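You operate a simulated robot arm through the tools that you are given. There is no shell and no other tool.

You are at the controls of a simulated two-armed robot. One attempt, no reset.

Task
Pack the DOOR bracket in the large carton and tape it shut.
Fine: fold all four flaps in, end flaps under; press the tape strip from the bench along the seam; other brackets and the spare strip stay.

It is judged by the outcome, as a careful person would: the job done as asked, and still so three seconds after it is handed in. It fails if anything else is knocked over, pushed out of place, dropped, spilled or broken. Flat cloth is picked up by pressing the open fingertips on it (5 to 10 N) and closing them slowly along it; thin cloth reads only 2 to 8 mm in the jaws.

Robot
Two 7-joint arms with fingered hands on one trunk that stands fixed in place. Base frame: the origin is at the foot of the trunk, x ahead of it, y to its left, z up; the work surface is at about z = 840. Readings come in mm, rad, newtons and seconds.
The left shoulder is at [60, 177, 975], the right one opposite. Payload 4 kg a hand.
The TCP of each hand is the grasp point between the finger pads, 37 mm short of the fingertips. In the tool frame z runs along the fingers and y along their closing line. The gripper opens to 124 mm. The gripper's body begins 43 mm behind the TCP. The gripper is a hand of 3 fingers: y runs from the thumb to the fingers, the wrist lies at [-15, -108, -202] in the tool frame.
Orientation is that of the tool frame in the base frame, as [roll, pitch, yaw] about the fixed x, y, z axes, in that order (R = Rz(yaw) Ry(pitch) Rx(roll)). With the fingers straight down and the wrist toward the robot, the tool's x, y and z point along [0, 1, 0], [1, 0, 0] and [0, 0, -1] of the base frame.

Tools
- The arms move only by the tool step_arm. It takes "left_rows", "right_rows" or both (then of equal length, played together; a hand with none holds still); each is a list that holds one entry, the list of rows, each a list of 6 numbers: the shift along the base's x, y, z in units of 40 mm (1.0 is 40 mm), then the turn, a rotation vector about the base's x, y, z in units of 6 degrees (1.0 is 6 degrees). In form: [[[x, y, z, ax, ay, az], ...]]. A call has 1 to 20 rows; each row shifts and turns the commanded pose from where the row before left it. A call with a number of a shift or a turn outside -1 to 1 is refused whole. Each row takes 0.2 s and may step no farther than 50 mm and 0.15 rad from the row before; otherwise, the whole call is refused. Where a pose cannot be reached the arm comes as near as it can. A force on the tool above 40 N (or 10 N above the force at the start of the call, whichever is more), or a blocked arm, ends the call early, and 0.2 s more pass. In this call time passes only in rows, and 0.2 s behind the last. The reply holds the time, the measured pose of the TCP, the force on the tool along the base axes, the opening and the grip force, in the units named above and with some noise, with the torque about the TCP (base axes, N m) and any sound that the robot's microphone picked up, and new pictures: "views" is both (left out), scene, wrist or none (wrist: the cameras of the hands that moved).
- Cameras (640 x 400 px; columns grow to the right, rows downward): "scene" is now at [47.4, -40.9, 1631]; the picture's right is [-0.38, -0.92, 0.00], its down [-0.67, 0.27, -0.69] and it looks along [0.64, -0.26, -0.72] (base axes); focal length 344 px, centre (320, 200). "left" rides on the left gripper at [-64, -76, -137] in its tool frame; the picture's right is [-0.84, -0.26, 0.48], its down [0.48, -0.76, 0.43] and it looks along [0.26, 0.60, 0.76] (tool axes); focal length 256 px, centre (320, 200). "right" rides on the right gripper at [64, -76, -137] in its tool frame; the picture's right is [-0.84, 0.26, -0.48], its down [-0.48, -0.76, 0.43] and it looks along [-0.26, 0.60, 0.76] (tool axes); focal length 256 px, centre (320, 200). There is no depth. A picture from a camera that has moved, and an enlarged one, comes with that camera's place and axes in the base frame and with its lens. The place of the scene camera against the robot may be out by one fixed shift of up to 25 mm in any direction.
- slide_trunk(by): slides the trunk up (or, below 0, down) by that many mm; the arms and the scene camera ride with it, the base frame stays. It gives what a move gives, with no picture.
- set_fingers(index, middle, thumb_bend, thumb_turn, hand): sets how far each is bent, from 0 (flat) to 1 (curled in); at 0.3 the hand is open as for a grip, at 0.7 the pads meet at the TCP. One left out holds its place. A second passes; each finger stops where it meets its share of the squeeze, and holds until it gets a number again. It is the only way to open and close the hand. It gives what a move gives, with no picture; readings hold the bend of each and the force on the fingers (four entries, about 0 where the hand has none), thumb and palm. thumb_turn goes from beside the hand (0) to across from the fingers (1), as for a grip.
- aim_head(pan, tilt): turns the head with the scene camera to pan (to the left, within 1.501 rad either way) and tilt (down, from -0.506 to 1.204), counted from straight ahead of the robot. It gives what a move gives, and a new picture of the scene camera.
- zoom(camera, box): a new picture of the part [left, top, right, bottom] of that camera's present view, enlarged. No time passes.
- sign_off(): hands the job in; it is judged then, once.

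Places have to be worked out from the pictures, the camera data and where the tool is seen. Open the grippers and draw the arms clear of the work before you hand the job in, unless the task says otherwise.

The tools are called after "Call:" as a command line: name --argument value ..., lists and objects as JSON in quotes. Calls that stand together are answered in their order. step_arm: Moves the arms, as the interface text tells. Its arguments: {"type":"object","properties":{"left_rows":{"type":"array","items":{"type":"array","items":{"type":"array","items":{"type":"number"}}}},"right_rows":{"type":"array","items":{"type":"array","items":{"type":"array","items":{"type":"number"}}}},"views":{"type":"string","enum":["both","scene","wrist","none"]}},"required":[]} The other tools are called the same way: slide_trunk (by) slides the trunk up or down; set_fingers (index, middle, thumb_bend, thumb_turn, hand) moves the fingers one by one; aim_head (pan, tilt) turns the head that bears the scene camera; zoom (camera, box) takes an enlarged picture of a part of a camera's view; sign_off () hands the job in.

At the start:

```text
time: 0.0
left_eef_pos: [639.7, -30.9, 1203.3]
left_tool_rot: [-3.141, 0.0, 1.57]
left_ft_force: [-0.1, 0.7, -0.5]
left_torque: [0.0, -0.01, -0.01]
left_gripper_width: 123.8
left_gripper_force: 0.1
left_shape: jaw
left_bend: [0.3, 0.3, 0.3, 0.98]
left_finger forces: [0.0, 0.0, 0.1, 0.1, 0.0, 0.2]
right_eef_pos: [527.2, -490.2, 1217.5]
right_tool_rot: [-3.141, -0.001, 1.569]
right_ft_force: [-0.2, 0.2, 0.2]
right_torque: [0.02, 0.01, 0.03]
right_gripper_width: 123.7
right_gripper_force: 0.1
right_shape: jaw
right_bend: [0.3, 0.3, 0.3, 0.98]
right_finger forces: [0.1, 0.0, 0.0, 0.0, 0.0, 0.1]
trunk travel left (down, up): [-500.0, 90.0]
head pan, tilt: [-0.391, 0.805]
```

scene: 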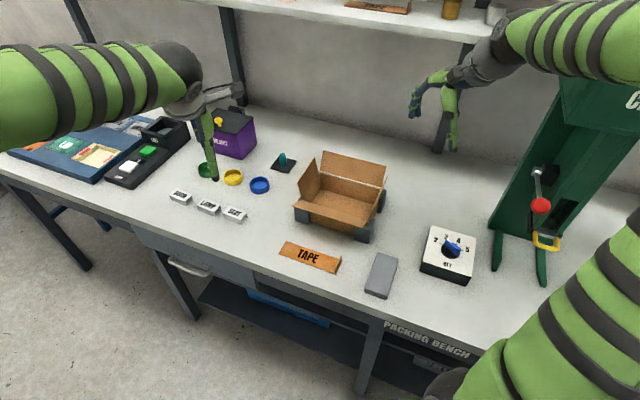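
right: 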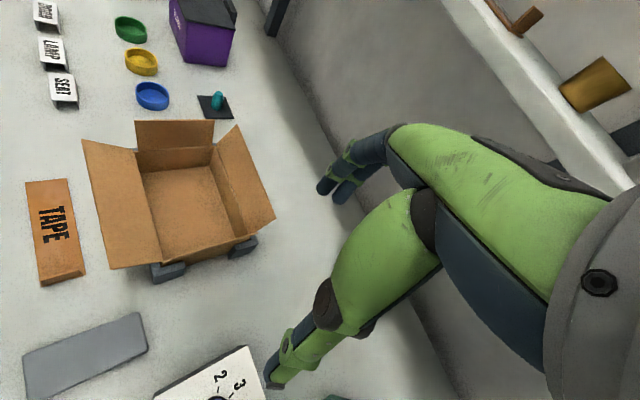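
left: 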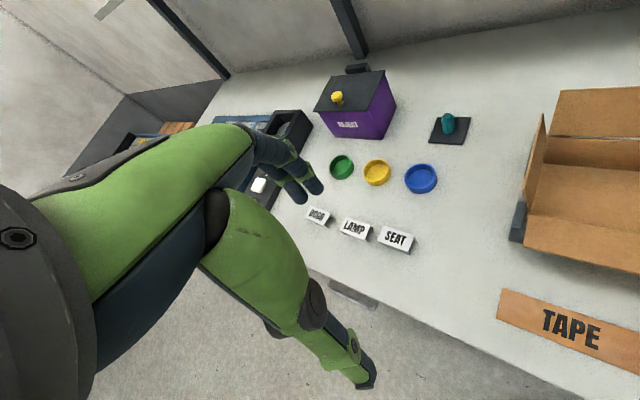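

I start by looking closely at the carton, the brackets and the tape strips before moving anything.

Call:
zoom --camera "scene" --box '[250, 130, 430, 300]'

Call:
zoom --camera "scene" --box '[150, 100, 310, 230]'

Call:
zoom --camera "left" --box '[280, 60, 640, 400]'

Call:
zoom --camera "right" --box '[0, 0, 320, 400]'

```text
2.35 times, centred on (340, 215) of scene
camera zoom: at [47.4, -40.9, 1631.0], right [-0.38, -0.92, 0.0], down [-0.67, 0.27, -0.69], along [0.64, -0.26, -0.72], focal length 808 px, centre (273, 165)
```

zoom: 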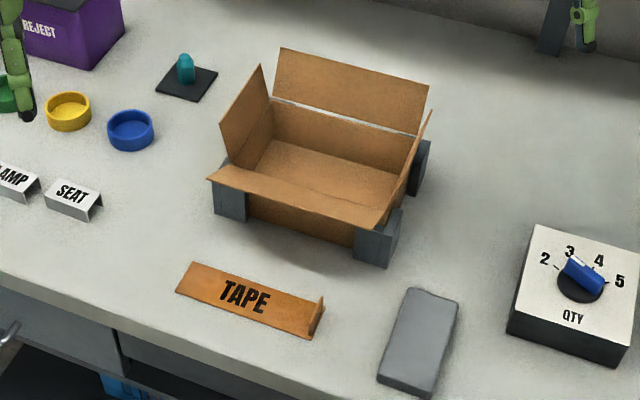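

```text
3.08 times, centred on (230, 165) of scene
camera zoom: at [47.4, -40.9, 1631.0], right [-0.38, -0.92, 0.0], down [-0.67, 0.27, -0.69], along [0.64, -0.26, -0.72], focal length 1057 px, centre (597, 308)
```

zoom: 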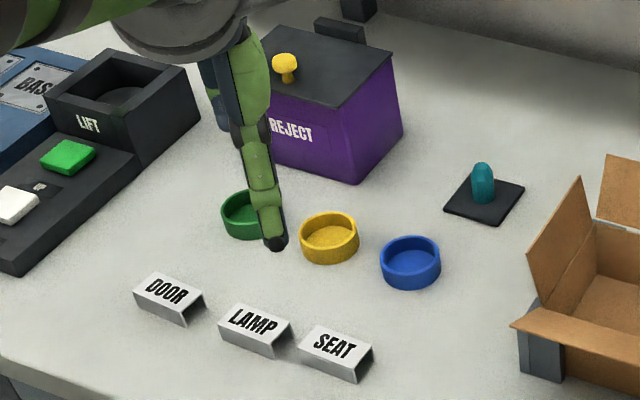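

```text
1.18 times, centred on (460, 230) of left
camera zoom: at [563.7, -94.7, 1340.6], right [-0.26, -0.84, -0.48], down [-0.76, 0.48, -0.43], along [0.6, 0.26, -0.76], focal length 301 px, centre (155, 165)
```

zoom: 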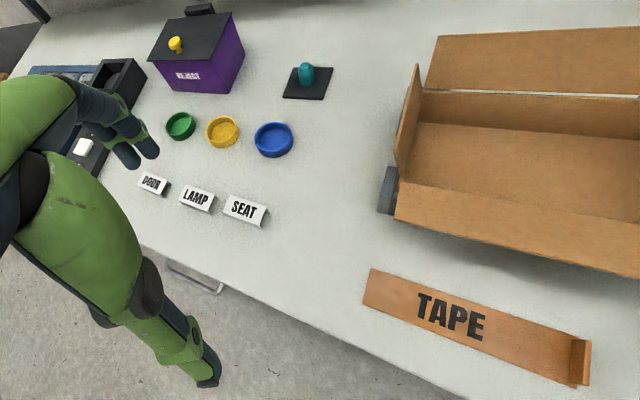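

```text
1.00 times, centred on (160, 200) of right (not enlarged: the box is as wide or as high as the picture)
camera zoom: at [449.3, -427.6, 1354.8], right [0.26, -0.84, 0.48], down [-0.76, -0.48, -0.43], along [0.6, -0.26, -0.76], focal length 256 px, centre (480, 200)
```

zoom: 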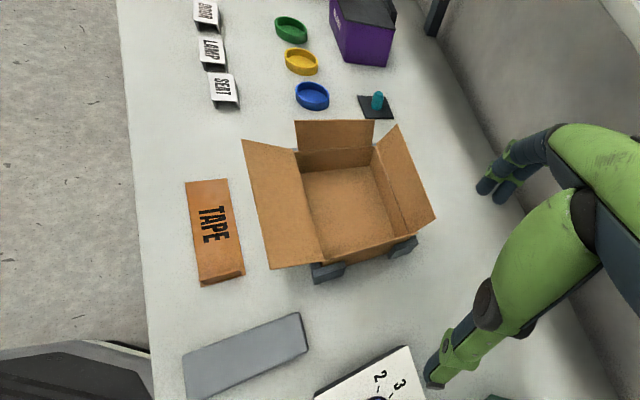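

The DOOR bracket is the leftmost of three, and the tape strip on the bench has an upright tab at one end. I look around for the spare strip and any other carton.

Call:
aim_head --pan -0.39 --tilt 0.35

Call:
aim_head --pan -1.0 --tilt 0.7

Call:
aim_head --pan 0.5 --tilt 0.7

Call:
aim_head --pan -0.1 --tilt 0.85

```text
time: 0.9
left_eef_pos: [640.9, -31.6, 1202.9]
left_tool_rot: [3.141, 0.001, 1.571]
left_ft_force: [0.8, -0.1, 0.2]
left_torque: [-0.01, -0.02, 0.02]
left_gripper_width: 123.5
left_gripper_force: 0.1
left_shape: jaw
left_bend: [0.3, 0.3, 0.3, 0.98]
left_finger forces: [0.0, 0.0, 0.0, 0.1, 0.0, 0.0]
right_eef_pos: [525.8, -491.5, 1217.3]
right_tool_rot: [3.141, 0.0, 1.571]
right_ft_force: [0.0, -0.3, -0.9]
right_torque: [-0.01, 0.0, 0.01]
right_gripper_width: 123.4
right_gripper_force: 0.1
right_shape: jaw
right_bend: [0.3, 0.3, 0.3, 0.98]
right_finger forces: [0.0, 0.0, 0.0, 0.0, 0.1, 0.0]
trunk travel left (down, up): [-500.0, 90.0]
head pan, tilt: [-0.389, 0.351]
camera scene: at [59.2, -45.7, 1671.0], right [-0.38, -0.93, 0.0], down [-0.32, 0.13, -0.94], along [0.87, -0.36, -0.34], focal length 344 px, centre (320, 200)
```

scene: 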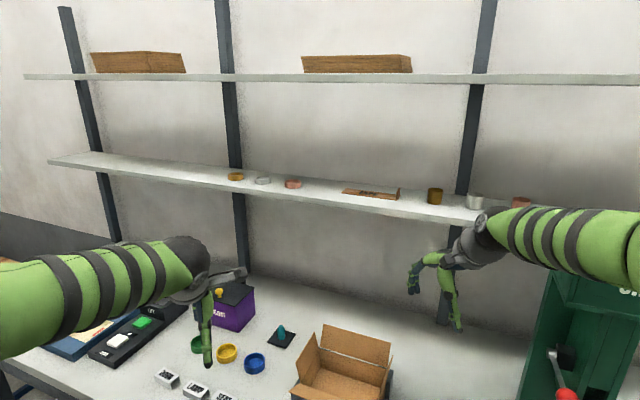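

```text
time: 1.9
left_eef_pos: [640.5, -31.1, 1202.0]
left_tool_rot: [-3.14, -0.001, 1.571]
left_ft_force: [0.7, 0.3, 0.5]
left_torque: [0.03, 0.0, 0.02]
left_gripper_width: 123.5
left_gripper_force: 0.1
left_shape: jaw
left_bend: [0.3, 0.3, 0.3, 0.98]
left_finger forces: [0.1, 0.1, 0.0, 0.0, 0.1, 0.0]
right_eef_pos: [526.4, -491.7, 1217.0]
right_tool_rot: [-3.141, 0.001, 1.572]
right_ft_force: [0.8, 0.9, -0.6]
right_torque: [0.01, 0.02, -0.03]
right_gripper_width: 123.6
right_gripper_force: 0.0
right_shape: jaw
right_bend: [0.3, 0.3, 0.3, 0.98]
right_finger forces: [0.0, 0.0, 0.0, 0.0, 0.0, 0.1]
trunk travel left (down, up): [-500.0, 90.0]
head pan, tilt: [-1.0, 0.7]
camera scene: at [19.0, -81.8, 1639.7], right [-0.84, -0.54, 0.0], down [-0.35, 0.54, -0.77], along [0.41, -0.64, -0.64], focal length 344 px, centre (320, 200)
```

scene: 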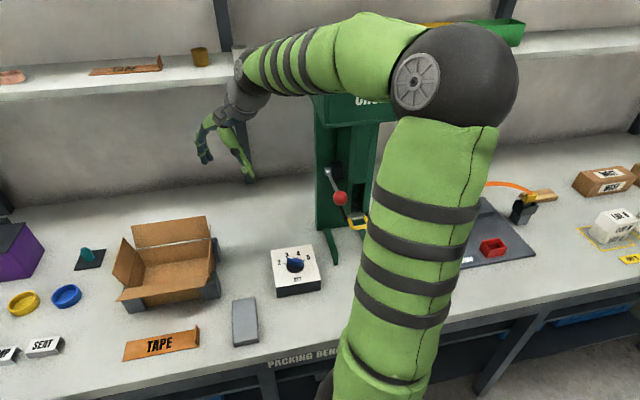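

```text
time: 3.5
left_eef_pos: [640.2, -31.4, 1202.8]
left_tool_rot: [-3.141, 0.001, 1.569]
left_ft_force: [-0.9, 0.2, 0.2]
left_torque: [0.02, -0.03, 0.03]
left_gripper_width: 123.7
left_gripper_force: 0.1
left_shape: jaw
left_bend: [0.3, 0.3, 0.3, 0.98]
left_finger forces: [0.0, 0.0, 0.0, 0.0, 0.0, 0.0]
right_eef_pos: [526.9, -493.1, 1217.2]
right_tool_rot: [3.141, 0.001, 1.57]
right_ft_force: [-0.3, -0.1, 0.1]
right_torque: [-0.01, 0.02, 0.0]
right_gripper_width: 123.7
right_gripper_force: 0.1
right_shape: jaw
right_bend: [0.3, 0.3, 0.3, 0.98]
right_finger forces: [0.0, 0.0, 0.0, 0.1, 0.1, 0.0]
trunk travel left (down, up): [-500.0, 90.0]
head pan, tilt: [0.499, 0.7]
camera scene: at [47.7, 30.3, 1639.6], right [0.48, -0.88, 0.0], down [-0.57, -0.31, -0.76], along [0.67, 0.37, -0.64], focal length 344 px, centre (320, 200)
```

scene: 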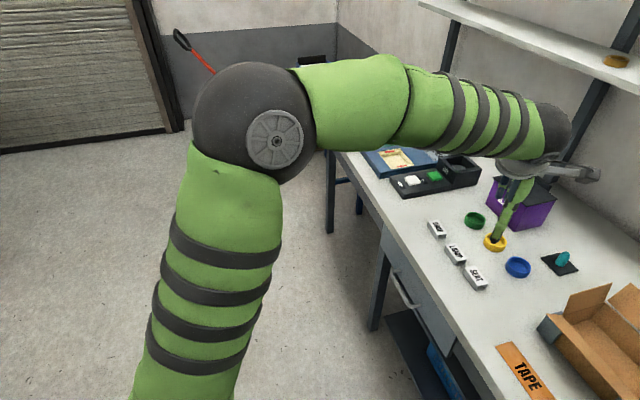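

```text
time: 4.5
left_eef_pos: [640.6, -31.2, 1201.3]
left_tool_rot: [-3.141, 0.001, 1.571]
left_ft_force: [-0.1, -0.9, 0.7]
left_torque: [0.01, 0.0, 0.01]
left_gripper_width: 123.5
left_gripper_force: 0.1
left_shape: jaw
left_bend: [0.3, 0.3, 0.3, 0.98]
left_finger forces: [0.0, 0.0, 0.1, 0.0, 0.0, 0.0]
right_eef_pos: [525.8, -491.4, 1217.2]
right_tool_rot: [-3.141, -0.001, 1.571]
right_ft_force: [-0.2, 0.2, -0.5]
right_torque: [0.04, -0.01, 0.01]
right_gripper_width: 123.5
right_gripper_force: 0.1
right_shape: jaw
right_bend: [0.3, 0.3, 0.3, 0.98]
right_finger forces: [0.0, 0.0, 0.1, 0.0, 0.1, 0.1]
trunk travel left (down, up): [-500.0, 90.0]
head pan, tilt: [-0.099, 0.85]
camera scene: at [50.9, -18.0, 1627.4], right [-0.1, -1.0, 0.0], down [-0.75, 0.07, -0.66], along [0.66, -0.07, -0.75], focal length 344 px, centre (320, 200)
```

scene: 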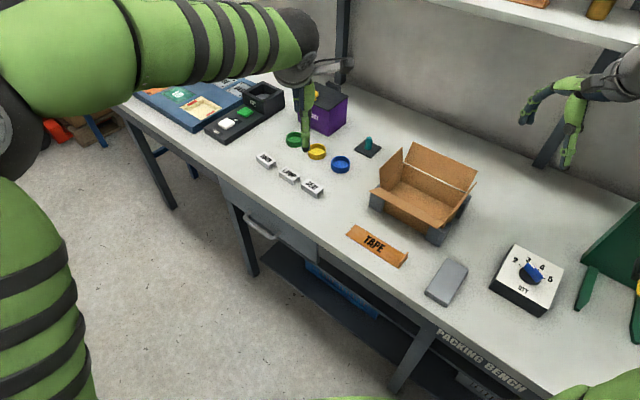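

Call:
zoom --camera "right" --box '[70, 100, 290, 300]'

Call:
zoom --camera "right" --box '[0, 160, 160, 300]'

Call:
zoom --camera "scene" --box '[330, 130, 490, 280]'

Call:
zoom --camera "left" --box '[290, 130, 450, 260]'

```text
2.00 times, centred on (180, 200) of right
camera zoom: at [449.3, -427.6, 1354.8], right [0.26, -0.84, 0.48], down [-0.76, -0.48, -0.43], along [0.6, -0.26, -0.76], focal length 512 px, centre (600, 200)
```

zoom: 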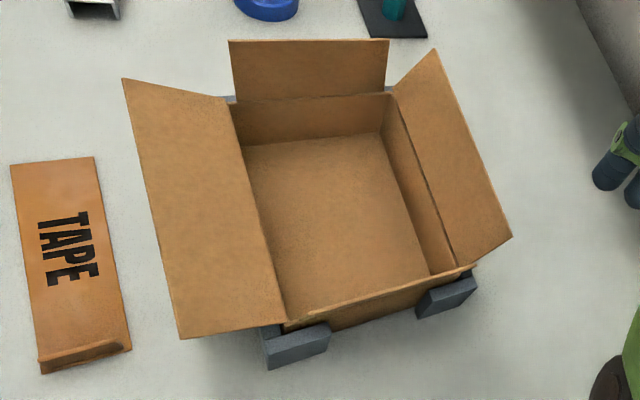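

```text
2.86 times, centred on (80, 230) of right
camera zoom: at [449.3, -427.6, 1354.8], right [0.26, -0.84, 0.48], down [-0.76, -0.48, -0.43], along [0.6, -0.26, -0.76], focal length 731 px, centre (1006, 114)
```

zoom: 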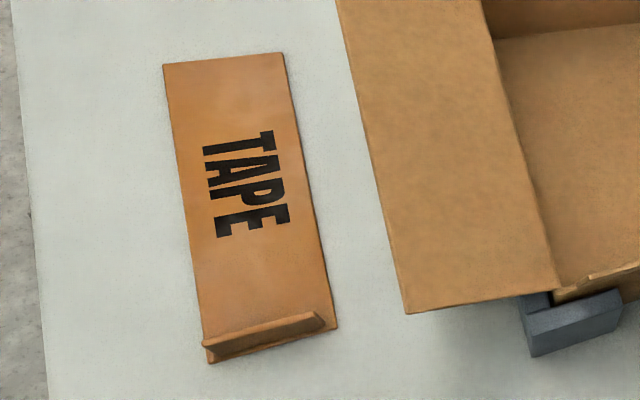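

```text
2.67 times, centred on (410, 205) of scene
camera zoom: at [50.9, -18.0, 1627.4], right [-0.1, -1.0, 0.0], down [-0.75, 0.07, -0.66], along [0.66, -0.07, -0.75], focal length 916 px, centre (80, 187)
```

zoom: 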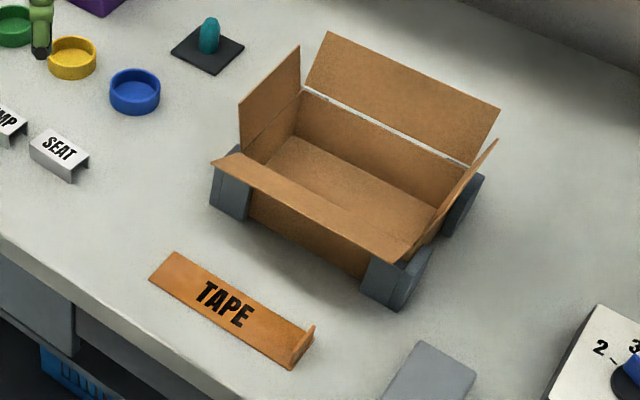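

```text
3.08 times, centred on (370, 195) of left
camera zoom: at [563.7, -94.7, 1340.6], right [-0.26, -0.84, -0.48], down [-0.76, 0.48, -0.43], along [0.6, 0.26, -0.76], focal length 788 px, centre (166, 215)
```

zoom: 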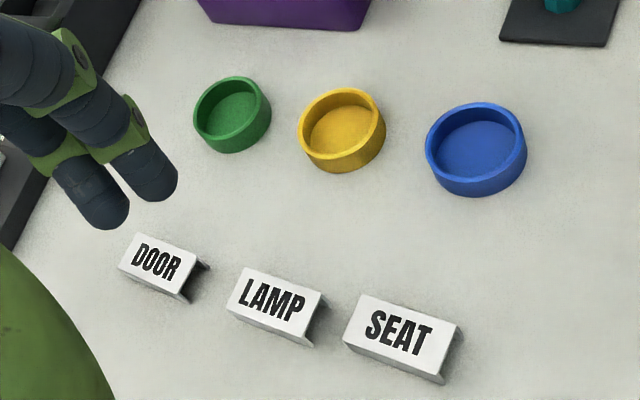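

The bench runs at about 45° to the robot: its front edge goes from (350,-293) to (835,181). I judge the DOOR bracket (inverted U, about 65x30 mm) to be near (906, 88). I move the left hand above it and turn so the fingers close across its narrow side.

Call:
step_arm --left_rows '[[[0.81, 0.36, -0.55, 0, 0, -0.9375], [0.81, 0.36, -0.55, 0, 0, -0.9375], [0.81, 0.36, -0.55, 0, 0, -0.9375], [0.81, 0.36, -0.55, 0, 0, -0.9375], [0.81, 0.36, -0.55, 0, 0, -0.9375], [0.81, 0.36, -0.55, 0, 0, -0.9375], [0.81, 0.36, -0.55, 0, 0, -0.9375], [0.81, 0.36, -0.55, 0, 0, -0.9375]]]' --views "both"

```text
time: 6.3
left_eef_pos: [889.4, 85.6, 1023.8]
left_tool_rot: [-3.141, 0.004, 0.783]
left_ft_force: [0.0, -0.1, -0.8]
left_torque: [0.0, 0.0, 0.0]
left_gripper_width: 123.7
left_gripper_force: 0.1
left_shape: jaw
left_bend: [0.3, 0.3, 0.3, 0.98]
left_finger forces: [0.1, 0.0, 0.0, 0.1, 0.0, 0.1]
left hand out of reach, approached as far as the arm can: row 8
right_eef_pos: [527.0, -490.9, 1218.3]
right_tool_rot: [-3.141, 0.002, 1.571]
right_ft_force: [0.4, 0.2, 0.7]
right_torque: [-0.04, 0.0, -0.01]
right_gripper_width: 123.6
right_gripper_force: 0.1
right_shape: jaw
right_bend: [0.3, 0.3, 0.3, 0.98]
right_finger forces: [0.1, 0.1, 0.0, 0.0, 0.0, 0.0]
trunk travel left (down, up): [-500.0, 90.0]
head pan, tilt: [-0.099, 0.85]
camera scene: at [50.8, -16.7, 1627.5], right [-0.1, -1.0, 0.0], down [-0.75, 0.07, -0.66], along [0.66, -0.07, -0.75], focal length 344 px, centre (320, 200)
camera left: at [790.3, 95.8, 1162.5], right [-0.78, -0.41, -0.48], down [-0.19, 0.88, -0.44], along [0.6, -0.24, -0.76], focal length 256 px, centre (320, 200)
```

scene: 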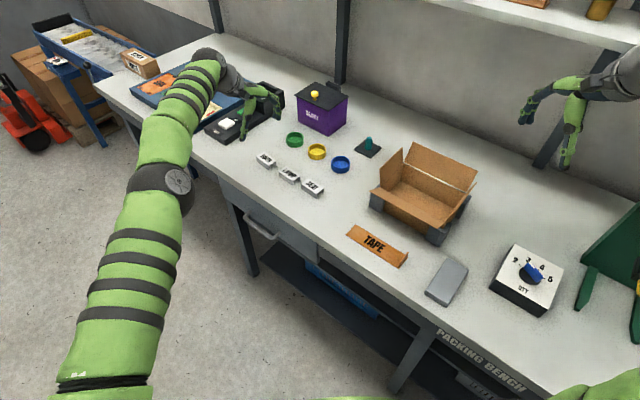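
left: 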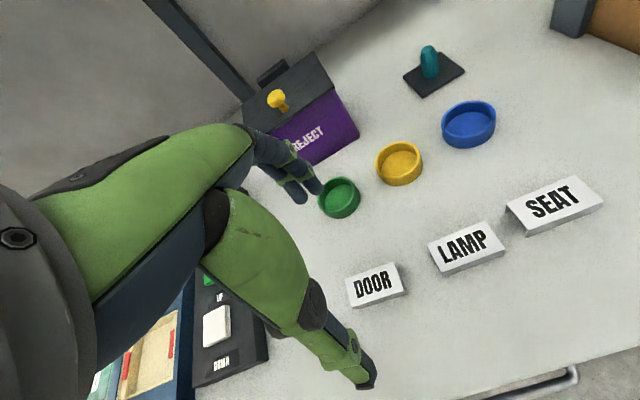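

Call:
zoom --camera "left" --box '[300, 220, 460, 340]'

```text
3.33 times, centred on (380, 280) of left
camera zoom: at [790.3, 95.8, 1162.5], right [-0.78, -0.41, -0.48], down [-0.19, 0.88, -0.44], along [0.6, -0.24, -0.76], focal length 853 px, centre (120, -67)
```

zoom: 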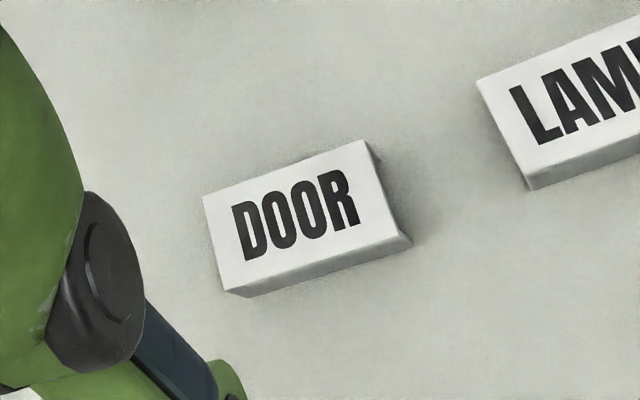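

The bracket centre comes out at about (904, 86), top near z=861, with its long axis at about 39.5°. I turn a further 5° and come down to check reach lower down.

Call:
step_arm --left_rows '[[[0, 0, -0.65, 0, 0, -0.23], [0, 0, -0.65, 0, 0, -0.23], [0.1, 0, -0.65, 0, 0, -0.23], [0.1, 0, -0.65, 0, 0, -0.23]]]' --views "wrist"

```text
time: 7.3
left_eef_pos: [886.0, 90.7, 919.1]
left_tool_rot: [3.139, -0.001, 0.689]
left_ft_force: [0.9, 0.2, -1.0]
left_torque: [0.01, 0.0, 0.0]
left_gripper_width: 123.6
left_gripper_force: 0.0
left_shape: jaw
left_bend: [0.3, 0.3, 0.3, 0.98]
left_finger forces: [0.0, 0.1, 0.0, 0.1, 0.0, 0.0]
left hand out of reach, approached as far as the arm can: row 4
right_eef_pos: [526.7, -490.5, 1217.7]
right_tool_rot: [3.14, -0.001, 1.569]
right_ft_force: [-0.1, 0.1, 0.0]
right_torque: [-0.03, 0.0, -0.01]
right_gripper_width: 123.5
right_gripper_force: 0.0
right_shape: jaw
right_bend: [0.3, 0.3, 0.3, 0.98]
right_finger forces: [0.1, 0.0, 0.1, 0.1, 0.0, 0.0]
trunk travel left (down, up): [-500.0, 90.0]
head pan, tilt: [-0.099, 0.85]
camera left: at [788.5, 109.7, 1057.3], right [-0.81, -0.34, -0.48], down [-0.11, 0.89, -0.44], along [0.58, -0.3, -0.76], focal length 256 px, centre (320, 200)
```

left: 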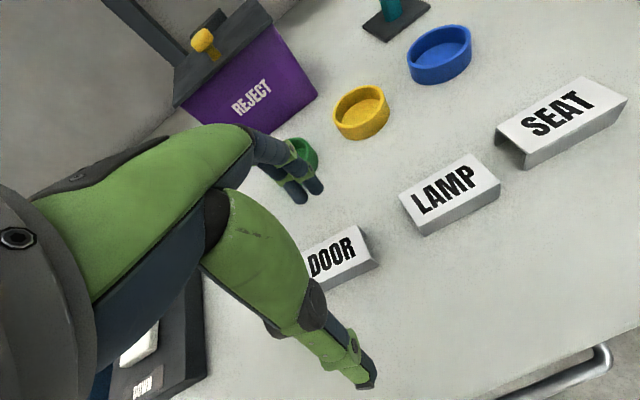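

The hand stops about 18 mm short at this reach. I tilt the wrist back about 10° along the bracket's length so the fingers keep square to its sides, and move on toward it.

Call:
step_arm --left_rows '[[[0, 0, 0, 0.53, -0.643, 0], [0.15, -0.04, 0, 0.53, -0.643, 0], [0.15, -0.04, 0, 0, 0, 0], [0.15, -0.04, 0, 0, 0, 0]]]' --views "wrist"

```text
time: 8.3
left_eef_pos: [906.0, 84.3, 918.6]
left_tool_rot: [3.141, -0.175, 0.689]
left_ft_force: [-0.1, 0.2, -0.4]
left_torque: [0.04, -0.01, 0.0]
left_gripper_width: 123.8
left_gripper_force: 0.0
left_shape: jaw
left_bend: [0.3, 0.3, 0.3, 0.98]
left_finger forces: [0.0, 0.0, 0.0, 0.0, 0.1, 0.0]
right_eef_pos: [527.3, -491.5, 1218.0]
right_tool_rot: [3.141, 0.0, 1.572]
right_ft_force: [-1.1, 0.2, -0.7]
right_torque: [-0.03, -0.02, -0.02]
right_gripper_width: 123.7
right_gripper_force: 0.0
right_shape: jaw
right_bend: [0.3, 0.3, 0.3, 0.98]
right_finger forces: [0.1, 0.1, 0.0, 0.0, 0.0, 0.0]
trunk travel left (down, up): [-500.0, 90.0]
head pan, tilt: [-0.099, 0.85]
camera left: at [789.1, 88.1, 1043.1], right [-0.73, -0.27, -0.62], down [-0.06, 0.94, -0.34], along [0.68, -0.22, -0.7], focal length 256 px, centre (320, 200)
```

left: 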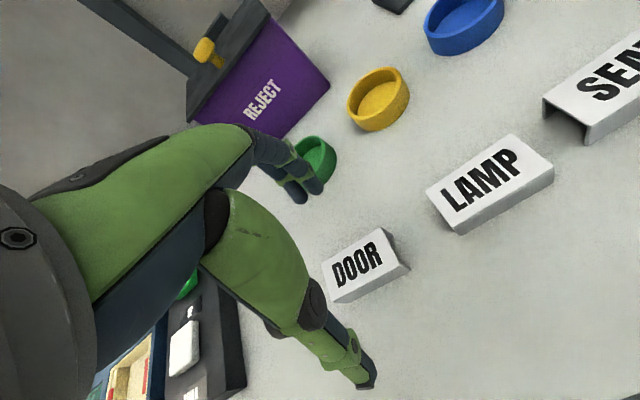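

The tilt gives the reach: TCP is at (906, 84, 919), and the picture puts the bracket centre near (901, 84). I shift back about 9 mm along it and come down so the tips straddle it.

Call:
step_arm --left_rows '[[[-0.12, -0.05, -0.2, 0, 0, 0], [-0.12, -0.05, -0.2, 0, 0, 0], [0, 0, -0.2, 0, 0, 0], [0, 0, -0.2, 0, 0, 0]]]' --views "wrist"

```text
time: 9.3
left_eef_pos: [895.1, 79.3, 885.6]
left_tool_rot: [3.141, -0.173, 0.691]
left_ft_force: [-0.3, 0.0, 0.2]
left_torque: [0.0, 0.02, 0.02]
left_gripper_width: 123.9
left_gripper_force: 0.1
left_shape: jaw
left_bend: [0.3, 0.3, 0.3, 0.98]
left_finger forces: [0.0, 0.1, 0.0, 0.0, 0.0, 0.0]
right_eef_pos: [525.8, -492.2, 1218.1]
right_tool_rot: [3.141, 0.001, 1.571]
right_ft_force: [-0.4, 0.2, -0.1]
right_torque: [0.01, -0.03, -0.02]
right_gripper_width: 123.4
right_gripper_force: 0.1
right_shape: jaw
right_bend: [0.3, 0.3, 0.3, 0.98]
right_finger forces: [0.0, 0.0, 0.0, 0.0, 0.1, 0.1]
trunk travel left (down, up): [-500.0, 90.0]
head pan, tilt: [-0.099, 0.85]
camera left: at [779.4, 83.0, 1010.2], right [-0.74, -0.27, -0.62], down [-0.06, 0.94, -0.34], along [0.68, -0.22, -0.7], focal length 256 px, centre (320, 200)
```

left: 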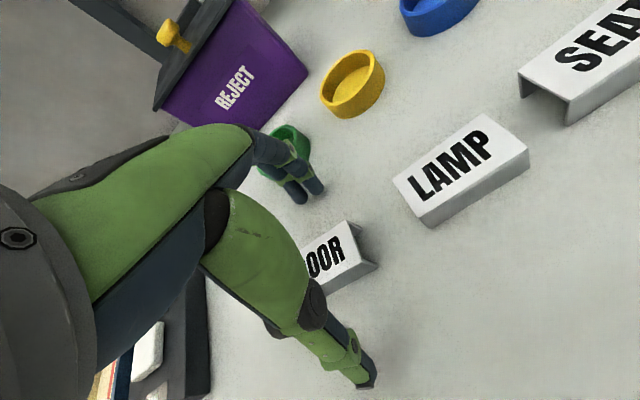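

Fingertips now straddle the bracket about 9 mm above the bench. I lower 4 mm more and then close the fingers gently.

Call:
step_arm --left_rows '[[[0, 0, -0.1, 0, 0, 0]]]' --views "none"

Call:
set_fingers --hand "left" --index 0.55 --middle 0.55 --thumb_bend 0.55

Call:
zoom --camera "left" --box '[220, 150, 460, 400]'

```text
time: 9.7
left_eef_pos: [895.6, 80.5, 880.6]
left_tool_rot: [-3.141, -0.175, 0.689]
left_ft_force: [-0.1, 0.1, 0.3]
left_torque: [0.0, 0.02, 0.02]
left_gripper_width: 123.8
left_gripper_force: 0.0
left_shape: jaw
left_bend: [0.3, 0.3, 0.3, 0.98]
left_finger forces: [0.1, 0.0, 0.0, 0.0, 0.1, 0.1]
right_eef_pos: [526.0, -491.1, 1217.2]
right_tool_rot: [3.14, 0.0, 1.57]
right_ft_force: [-0.7, 0.3, -0.1]
right_torque: [0.02, 0.01, 0.04]
right_gripper_width: 123.6
right_gripper_force: 0.1
right_shape: jaw
right_bend: [0.3, 0.3, 0.3, 0.98]
right_finger forces: [0.1, 0.0, 0.1, 0.0, 0.0, 0.0]
trunk travel left (down, up): [-500.0, 90.0]
head pan, tilt: [-0.099, 0.85]
```

```text
time: 10.7
left_eef_pos: [895.2, 79.0, 883.7]
left_tool_rot: [3.139, -0.176, 0.69]
left_ft_force: [3.0, -2.6, 12.2]
left_torque: [-0.46, -0.27, 0.01]
left_gripper_width: 49.2
left_gripper_force: 5.8
left_shape: fingers
left_bend: [0.53, 0.55, 0.55, 0.98]
left_finger forces: [12.3, 0.0, 0.0, 0.0, 0.0, 0.0]
right_eef_pos: [526.1, -491.1, 1218.2]
right_tool_rot: [-3.141, 0.001, 1.568]
right_ft_force: [1.2, -0.2, 0.0]
right_torque: [0.02, -0.01, 0.02]
right_gripper_width: 123.7
right_gripper_force: 0.1
right_shape: jaw
right_bend: [0.3, 0.3, 0.3, 0.98]
right_finger forces: [0.0, 0.0, 0.0, 0.0, 0.1, 0.0]
trunk travel left (down, up): [-500.0, 90.0]
head pan, tilt: [-0.099, 0.85]
```

```text
1.60 times, centred on (340, 275) of left
camera zoom: at [779.3, 83.3, 1008.6], right [-0.73, -0.27, -0.62], down [-0.06, 0.94, -0.34], along [0.68, -0.22, -0.7], focal length 410 px, centre (288, 80)
```

zoom: 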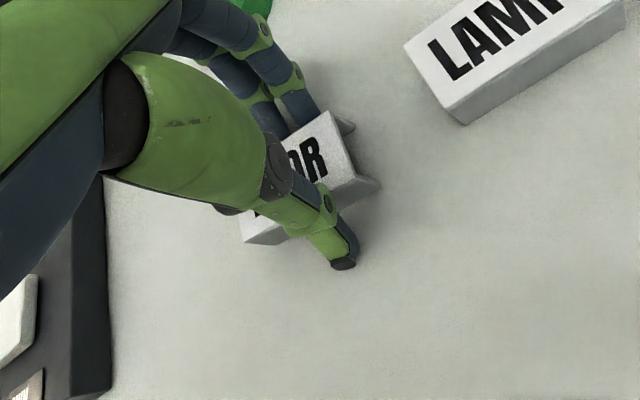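

The index finger reads 12 N with an upward push on the tool, so that tip is touching the bench. I rise 5 mm and continue closing.

Call:
step_arm --left_rows '[[[0, 0, 0.12, 0, 0, 0]]]' --views "none"

Call:
set_fingers --hand "left" --index 0.6 --middle 0.6 --thumb_bend 0.6

Call:
zoom --camera "left" --box '[220, 150, 460, 400]'

```text
time: 11.1
left_eef_pos: [895.6, 78.6, 883.9]
left_tool_rot: [-3.139, -0.173, 0.688]
left_ft_force: [0.1, 0.3, 0.4]
left_torque: [-0.04, -0.01, 0.0]
left_gripper_width: 47.3
left_gripper_force: 0.8
left_shape: fingers
left_bend: [0.55, 0.55, 0.55, 0.98]
left_finger forces: [0.7, 0.0, 0.0, 0.0, 0.0, 0.1]
right_eef_pos: [527.2, -491.4, 1216.5]
right_tool_rot: [3.14, 0.001, 1.57]
right_ft_force: [-0.4, 1.2, 0.4]
right_torque: [-0.03, -0.01, 0.01]
right_gripper_width: 123.6
right_gripper_force: 0.2
right_shape: jaw
right_bend: [0.3, 0.3, 0.3, 0.98]
right_finger forces: [0.0, 0.0, 0.0, 0.0, 0.1, 0.0]
trunk travel left (down, up): [-500.0, 90.0]
head pan, tilt: [-0.099, 0.85]
```

```text
time: 12.1
left_eef_pos: [894.2, 78.0, 886.0]
left_tool_rot: [3.142, -0.175, 0.69]
left_ft_force: [-0.4, -0.2, 0.0]
left_torque: [0.0, -0.01, 0.01]
left_gripper_width: 37.1
left_gripper_force: 3.0
left_shape: fingers
left_bend: [0.59, 0.59, 0.59, 0.97]
left_finger forces: [1.7, 1.1, 0.0, 0.0, 2.9, 0.1]
right_eef_pos: [527.6, -491.4, 1217.3]
right_tool_rot: [3.141, 0.001, 1.571]
right_ft_force: [0.6, -0.2, 0.0]
right_torque: [0.01, 0.04, 0.0]
right_gripper_width: 123.9
right_gripper_force: 0.0
right_shape: jaw
right_bend: [0.3, 0.3, 0.3, 0.98]
right_finger forces: [0.0, 0.0, 0.0, 0.0, 0.0, 0.0]
trunk travel left (down, up): [-500.0, 90.0]
head pan, tilt: [-0.099, 0.85]
```

```text
1.60 times, centred on (340, 275) of left
camera zoom: at [779.7, 82.9, 1011.7], right [-0.74, -0.27, -0.62], down [-0.06, 0.94, -0.34], along [0.68, -0.22, -0.7], focal length 410 px, centre (288, 80)
```

zoom: 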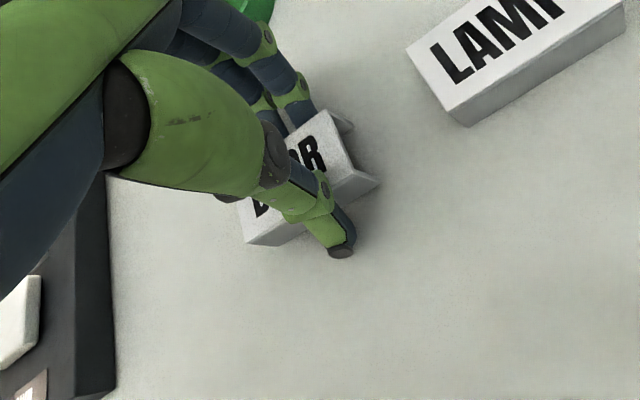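

All three fingers now touch the bracket at about 37 mm. I squeeze a bit more for a firm hold.

Call:
set_fingers --hand "left" --index 0.64 --middle 0.64 --thumb_bend 0.64

Call:
step_arm --left_rows '[[[0, 0, 0.3, 0, 0, 0], [0, 0, 0.5, 0, 0, 0], [-0.2, 0, 0.7, 0, 0, 0]]]' --views "both"

```text
time: 13.1
left_eef_pos: [896.2, 79.8, 886.6]
left_tool_rot: [-3.14, -0.175, 0.69]
left_ft_force: [-0.1, 0.2, -0.7]
left_torque: [0.02, 0.0, -0.01]
left_gripper_width: 35.9
left_gripper_force: 9.3
left_shape: fingers
left_bend: [0.6, 0.61, 0.61, 0.97]
left_finger forces: [5.1, 3.8, 0.1, 0.0, 9.6, 0.0]
right_eef_pos: [525.6, -491.0, 1217.6]
right_tool_rot: [3.141, -0.001, 1.571]
right_ft_force: [-0.1, 0.5, 0.0]
right_torque: [-0.03, -0.04, 0.02]
right_gripper_width: 123.7
right_gripper_force: 0.1
right_shape: jaw
right_bend: [0.3, 0.3, 0.3, 0.98]
right_finger forces: [0.0, 0.0, 0.1, 0.0, 0.0, 0.1]
trunk travel left (down, up): [-500.0, 90.0]
head pan, tilt: [-0.099, 0.85]
```

```text
time: 13.9
left_eef_pos: [887.8, 76.6, 945.2]
left_tool_rot: [-3.141, -0.174, 0.69]
left_ft_force: [-0.1, -0.1, -0.5]
left_torque: [0.02, -0.03, 0.02]
left_gripper_width: 35.9
left_gripper_force: 9.1
left_shape: fingers
left_bend: [0.6, 0.61, 0.61, 0.97]
left_finger forces: [5.2, 3.9, 0.0, 0.0, 9.6, 0.0]
right_eef_pos: [526.8, -491.7, 1218.4]
right_tool_rot: [-3.142, 0.001, 1.572]
right_ft_force: [-0.9, 0.1, -0.5]
right_torque: [-0.04, 0.0, 0.0]
right_gripper_width: 123.6
right_gripper_force: 0.0
right_shape: jaw
right_bend: [0.3, 0.3, 0.3, 0.98]
right_finger forces: [0.1, 0.0, 0.0, 0.0, 0.0, 0.0]
trunk travel left (down, up): [-500.0, 90.0]
head pan, tilt: [-0.099, 0.85]
camera scene: at [50.3, -18.0, 1627.3], right [-0.1, -0.99, 0.0], down [-0.75, 0.07, -0.66], along [0.66, -0.07, -0.75], focal length 344 px, centre (320, 200)
camera left: at [771.3, 80.8, 1070.2], right [-0.74, -0.27, -0.62], down [-0.06, 0.94, -0.34], along [0.68, -0.22, -0.7], focal length 256 px, centre (320, 200)
```

scene: 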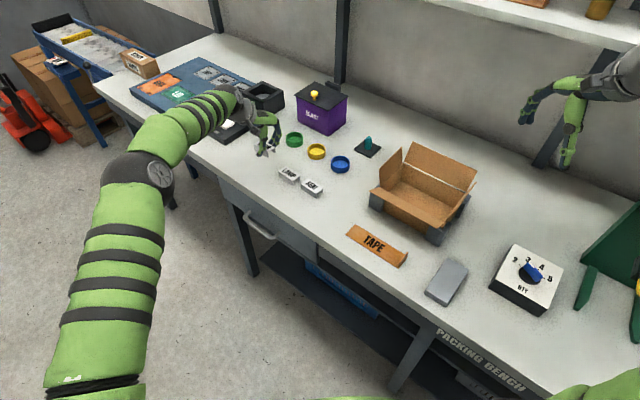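
left: 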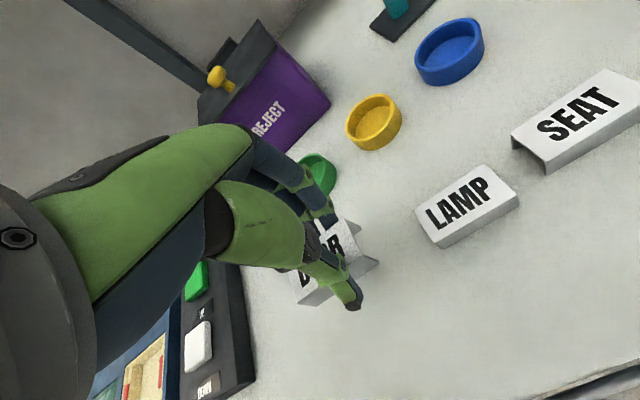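

The bracket is held firmly (9 N) and lifted clear. I raise it and shift the right hand out of the way at the same time.

Call:
step_arm --left_rows '[[[-0.4, -0.5, 0.8, 0, 0, 0], [-0.4, -0.5, 0.8, 0, 0, 0], [-0.4, -0.5, 0.8, 0, 0, 0], [-0.4, -0.5, 0.8, 0, 0, 0]]]' --right_rows '[[[-0.3, -0.9, 0, 0, 0, 0], [-0.3, -0.9, 0, 0, 0, 0], [-0.3, -0.9, 0, 0, 0, 0], [-0.3, -0.9, 0, 0, 0, 0]]]' --views "none"

Call:
step_arm --left_rows '[[[-0.41, -0.9, 0, 0, 0, 0.1], [-0.41, -0.9, 0, 0, 0, 0.1], [-0.41, -0.9, 0, 0, 0, 0.1], [-0.41, -0.9, 0, 0, 0, 0.1], [-0.41, -0.9, 0, 0, 0, 0.1], [-0.41, -0.9, 0, 0, 0, 0.1], [-0.41, -0.9, 0, 0, 0, 0.1], [-0.41, -0.9, 0, 0, 0, 0.1]]]' --views "both"

```text
time: 15.1
left_eef_pos: [825.3, 1.0, 1071.7]
left_tool_rot: [3.136, -0.162, 0.684]
left_ft_force: [-0.4, 0.6, -1.1]
left_torque: [-0.07, -0.02, 0.01]
left_gripper_width: 35.9
left_gripper_force: 9.5
left_shape: fingers
left_bend: [0.6, 0.61, 0.61, 0.97]
left_finger forces: [5.3, 3.8, 0.0, 0.0, 9.8, 0.1]
right_eef_pos: [506.3, -595.3, 1234.5]
right_tool_rot: [3.123, 0.008, 1.634]
right_ft_force: [-0.2, -0.1, -0.1]
right_torque: [0.02, 0.0, -0.01]
right_gripper_width: 123.8
right_gripper_force: 0.2
right_shape: jaw
right_bend: [0.3, 0.3, 0.3, 0.98]
right_finger forces: [0.0, 0.1, 0.0, 0.0, 0.0, 0.0]
trunk travel left (down, up): [-500.0, 90.0]
head pan, tilt: [-0.099, 0.85]
stopped in row 4 (right hand): the arm was blocked; the commanded pose is now the measured one
```

```text
time: 16.9
left_eef_pos: [670.7, -288.9, 1075.5]
left_tool_rot: [3.134, -0.16, 0.745]
left_ft_force: [2.0, 8.2, -2.2]
left_torque: [-0.68, 0.12, -0.16]
left_gripper_width: 35.5
left_gripper_force: 9.6
left_shape: fingers
left_bend: [0.6, 0.61, 0.61, 0.97]
left_finger forces: [5.3, 3.9, 0.0, 0.0, 9.8, 0.0]
right_eef_pos: [489.6, -580.3, 1242.5]
right_tool_rot: [3.11, 0.019, 1.688]
right_ft_force: [-0.1, -0.2, 0.2]
right_torque: [0.07, -0.05, 0.02]
right_gripper_width: 124.1
right_gripper_force: 0.2
right_shape: jaw
right_bend: [0.3, 0.3, 0.3, 0.97]
right_finger forces: [0.0, 0.0, 0.1, 0.0, 0.1, 0.0]
trunk travel left (down, up): [-500.0, 90.0]
head pan, tilt: [-0.099, 0.85]
stopped in row 8 (right hand): the arm was blocked; the commanded pose is now the measured one
camera scene: at [114.9, -13.2, 1625.6], right [0.11, -0.99, 0.02], down [-0.75, -0.1, -0.65], along [0.65, 0.06, -0.76], focal length 344 px, centre (320, 200)
camera left: at [554.9, -288.3, 1201.7], right [-0.72, -0.32, -0.61], down [-0.11, 0.93, -0.36], along [0.68, -0.19, -0.71], focal length 256 px, centre (320, 200)
```

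scene: 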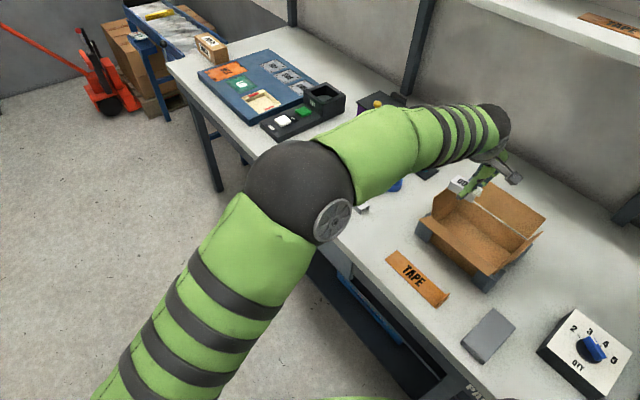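
left: 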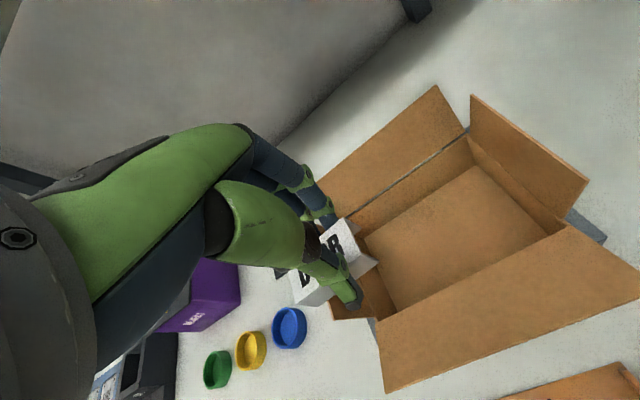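

The right arm reported being blocked, and the head camera pose has shifted too, so something is pressing on the right arm. I look to the right before moving any further.

Call:
aim_head --pan -1.0 --tilt 0.5

Call:
zoom --camera "right" --box '[0, 0, 640, 400]'

```text
time: 18.1
left_eef_pos: [648.7, -311.4, 1082.8]
left_tool_rot: [3.136, -0.163, 0.674]
left_ft_force: [2.6, 1.7, -0.1]
left_torque: [-0.12, 0.19, -0.04]
left_gripper_width: 35.5
left_gripper_force: 9.4
left_shape: fingers
left_bend: [0.6, 0.61, 0.61, 0.97]
left_finger forces: [5.2, 3.8, 0.0, 0.0, 9.4, 0.1]
right_eef_pos: [472.4, -612.0, 1275.8]
right_tool_rot: [3.088, 0.088, 1.643]
right_ft_force: [1.8, 2.2, -0.3]
right_torque: [-0.19, 0.09, 0.0]
right_gripper_width: 124.0
right_gripper_force: 0.1
right_shape: jaw
right_bend: [0.3, 0.3, 0.3, 0.98]
right_finger forces: [0.0, 0.0, 0.0, 0.0, 0.0, 0.0]
trunk travel left (down, up): [-500.0, 90.0]
head pan, tilt: [-1.0, 0.499]
camera scene: at [242.6, -72.4, 1663.1], right [-0.49, -0.87, 0.01], down [-0.42, 0.23, -0.88], along [0.76, -0.44, -0.48], focal length 344 px, centre (320, 200)
```

scene: 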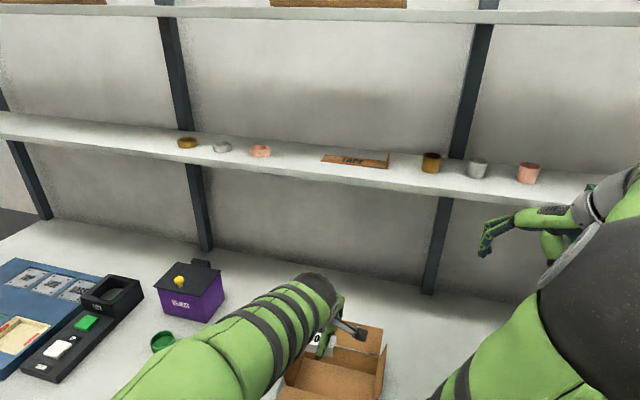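

```text
1.00 times, centred on (320, 200) of right (not enlarged: the box is as wide or as high as the picture)
camera zoom: at [383.4, -543.4, 1401.4], right [0.29, -0.77, 0.57], down [-0.7, -0.58, -0.43], along [0.66, -0.27, -0.7], focal length 256 px, centre (320, 200)
```

zoom: 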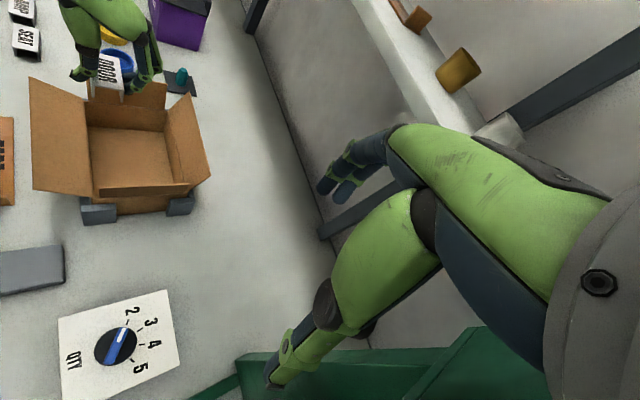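

The whole body seems to have turned to the left, so the right arm must be pressing on something, probably the press. I look further right to find the contact.

Call:
aim_head --pan -1.5 --tilt 0.6

```text
time: 19.0
left_eef_pos: [653.9, -292.6, 1093.7]
left_tool_rot: [3.11, -0.181, 0.762]
left_ft_force: [-0.9, -2.0, -0.4]
left_torque: [0.15, -0.08, 0.02]
left_gripper_width: 35.5
left_gripper_force: 9.6
left_shape: fingers
left_bend: [0.6, 0.61, 0.61, 0.97]
left_finger forces: [5.2, 3.6, 0.0, 0.1, 9.1, 0.1]
right_eef_pos: [476.1, -606.1, 1273.6]
right_tool_rot: [3.079, 0.091, 1.695]
right_ft_force: [-0.2, 0.6, -0.8]
right_torque: [-0.06, 0.01, 0.0]
right_gripper_width: 124.1
right_gripper_force: 0.0
right_shape: jaw
right_bend: [0.3, 0.3, 0.3, 0.98]
right_finger forces: [0.0, 0.0, 0.0, 0.0, 0.0, 0.0]
trunk travel left (down, up): [-500.0, 90.0]
head pan, tilt: [-1.499, 0.6]
camera scene: at [236.2, -102.8, 1656.6], right [-0.8, -0.6, 0.04], down [-0.35, 0.42, -0.84], along [0.49, -0.68, -0.55], focal length 344 px, centre (320, 200)
```

scene: 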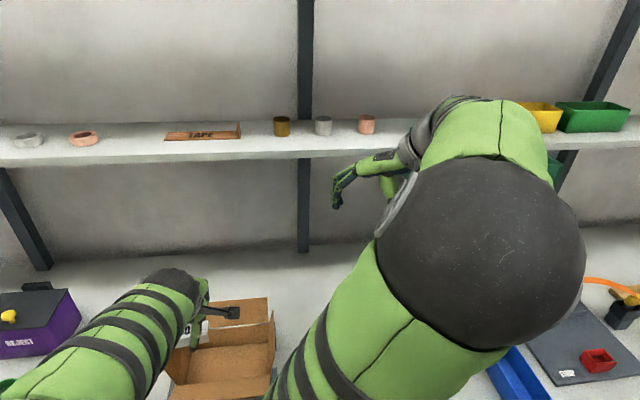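

The body has moved forward and turned left about 30°, and is still creeping slowly. I look straight down at the robot's own stance to see what is pushing it.

Call:
aim_head --pan -0.5 --tilt 1.15

```text
time: 20.3
left_eef_pos: [575.6, -380.5, 1079.1]
left_tool_rot: [3.133, -0.146, 0.553]
left_ft_force: [1.2, 0.2, -1.4]
left_torque: [-0.11, 0.08, -0.02]
left_gripper_width: 35.4
left_gripper_force: 9.2
left_shape: fingers
left_bend: [0.6, 0.61, 0.61, 0.97]
left_finger forces: [5.4, 3.7, 0.1, 0.0, 9.2, 0.0]
right_eef_pos: [437.2, -614.9, 1303.7]
right_tool_rot: [3.067, 0.143, 1.674]
right_ft_force: [117.0, 92.6, 138.9]
right_torque: [-11.55, 19.07, -4.14]
right_gripper_width: 123.4
right_gripper_force: 0.0
right_shape: jaw
right_bend: [0.3, 0.3, 0.3, 0.97]
right_finger forces: [0.1, 0.1, 0.0, 0.1, 0.4, 0.1]
trunk travel left (down, up): [-500.0, 90.0]
head pan, tilt: [-0.499, 1.15]
camera scene: at [254.5, 0.7, 1611.8], right [-0.21, -0.98, 0.04], down [-0.91, 0.18, -0.37], along [0.36, -0.11, -0.93], focal length 344 px, centre (320, 200)
```

scene: 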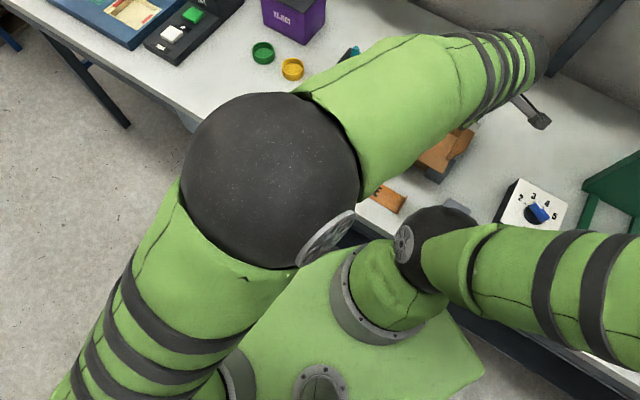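

The right hand now reads about 200 N pushing it forward, left and up, so it is jammed against the press on its right. I back it off along that direction.

Call:
step_arm --right_rows '[[[0.3, 0.5, 0.5, 0, 0, 0], [0.3, 0.5, 0.5, 0, 0, 0]]]' --views "both"

```text
time: 20.6
left_eef_pos: [357.5, -472.3, 1075.3]
left_tool_rot: [3.138, -0.203, 0.452]
left_ft_force: [17.6, 18.0, 7.5]
left_torque: [-1.18, 1.24, -0.32]
left_gripper_width: 34.2
left_gripper_force: 9.7
left_shape: fingers
left_bend: [0.6, 0.61, 0.62, 0.97]
left_finger forces: [4.8, 4.7, 0.0, 0.0, 10.1, 0.0]
right_eef_pos: [97.1, -713.6, 1309.7]
right_tool_rot: [2.883, 0.118, 1.411]
right_ft_force: [99.1, -8.8, 103.5]
right_torque: [-2.04, -3.99, 1.23]
right_gripper_width: 123.8
right_gripper_force: 0.0
right_shape: jaw
right_bend: [0.3, 0.0, 0.3, 0.98]
right_finger forces: [0.0, 178.1, 0.0, 0.0, 0.0, 0.0]
trunk travel left (down, up): [-500.0, 90.0]
head pan, tilt: [-0.499, 1.15]
stopped in row 1 (left hand): the arm was blocked; the commanded pose is now the measured one
camera scene: at [137.9, -100.0, 1605.2], right [-0.16, -0.99, 0.0], down [-0.9, 0.14, -0.41], along [0.41, -0.07, -0.91], focal length 344 px, centre (320, 200)
camera right: at [1.8, -619.7, 1415.2], right [0.0, -0.78, 0.63], down [-0.7, -0.45, -0.55], along [0.71, -0.44, -0.55], focal length 256 px, centre (320, 200)
```

scene: 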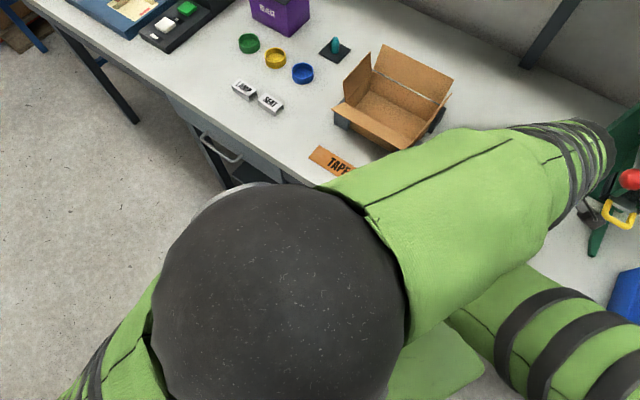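
right: 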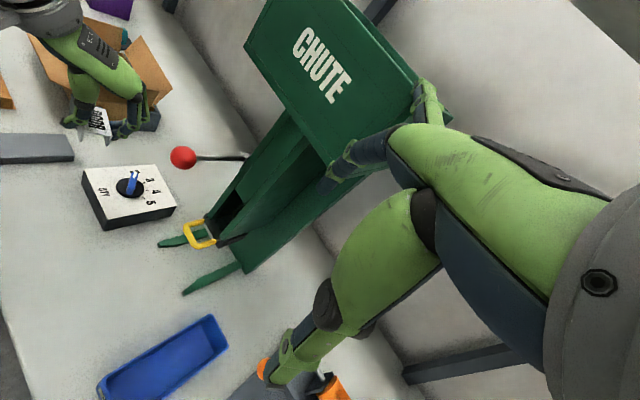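

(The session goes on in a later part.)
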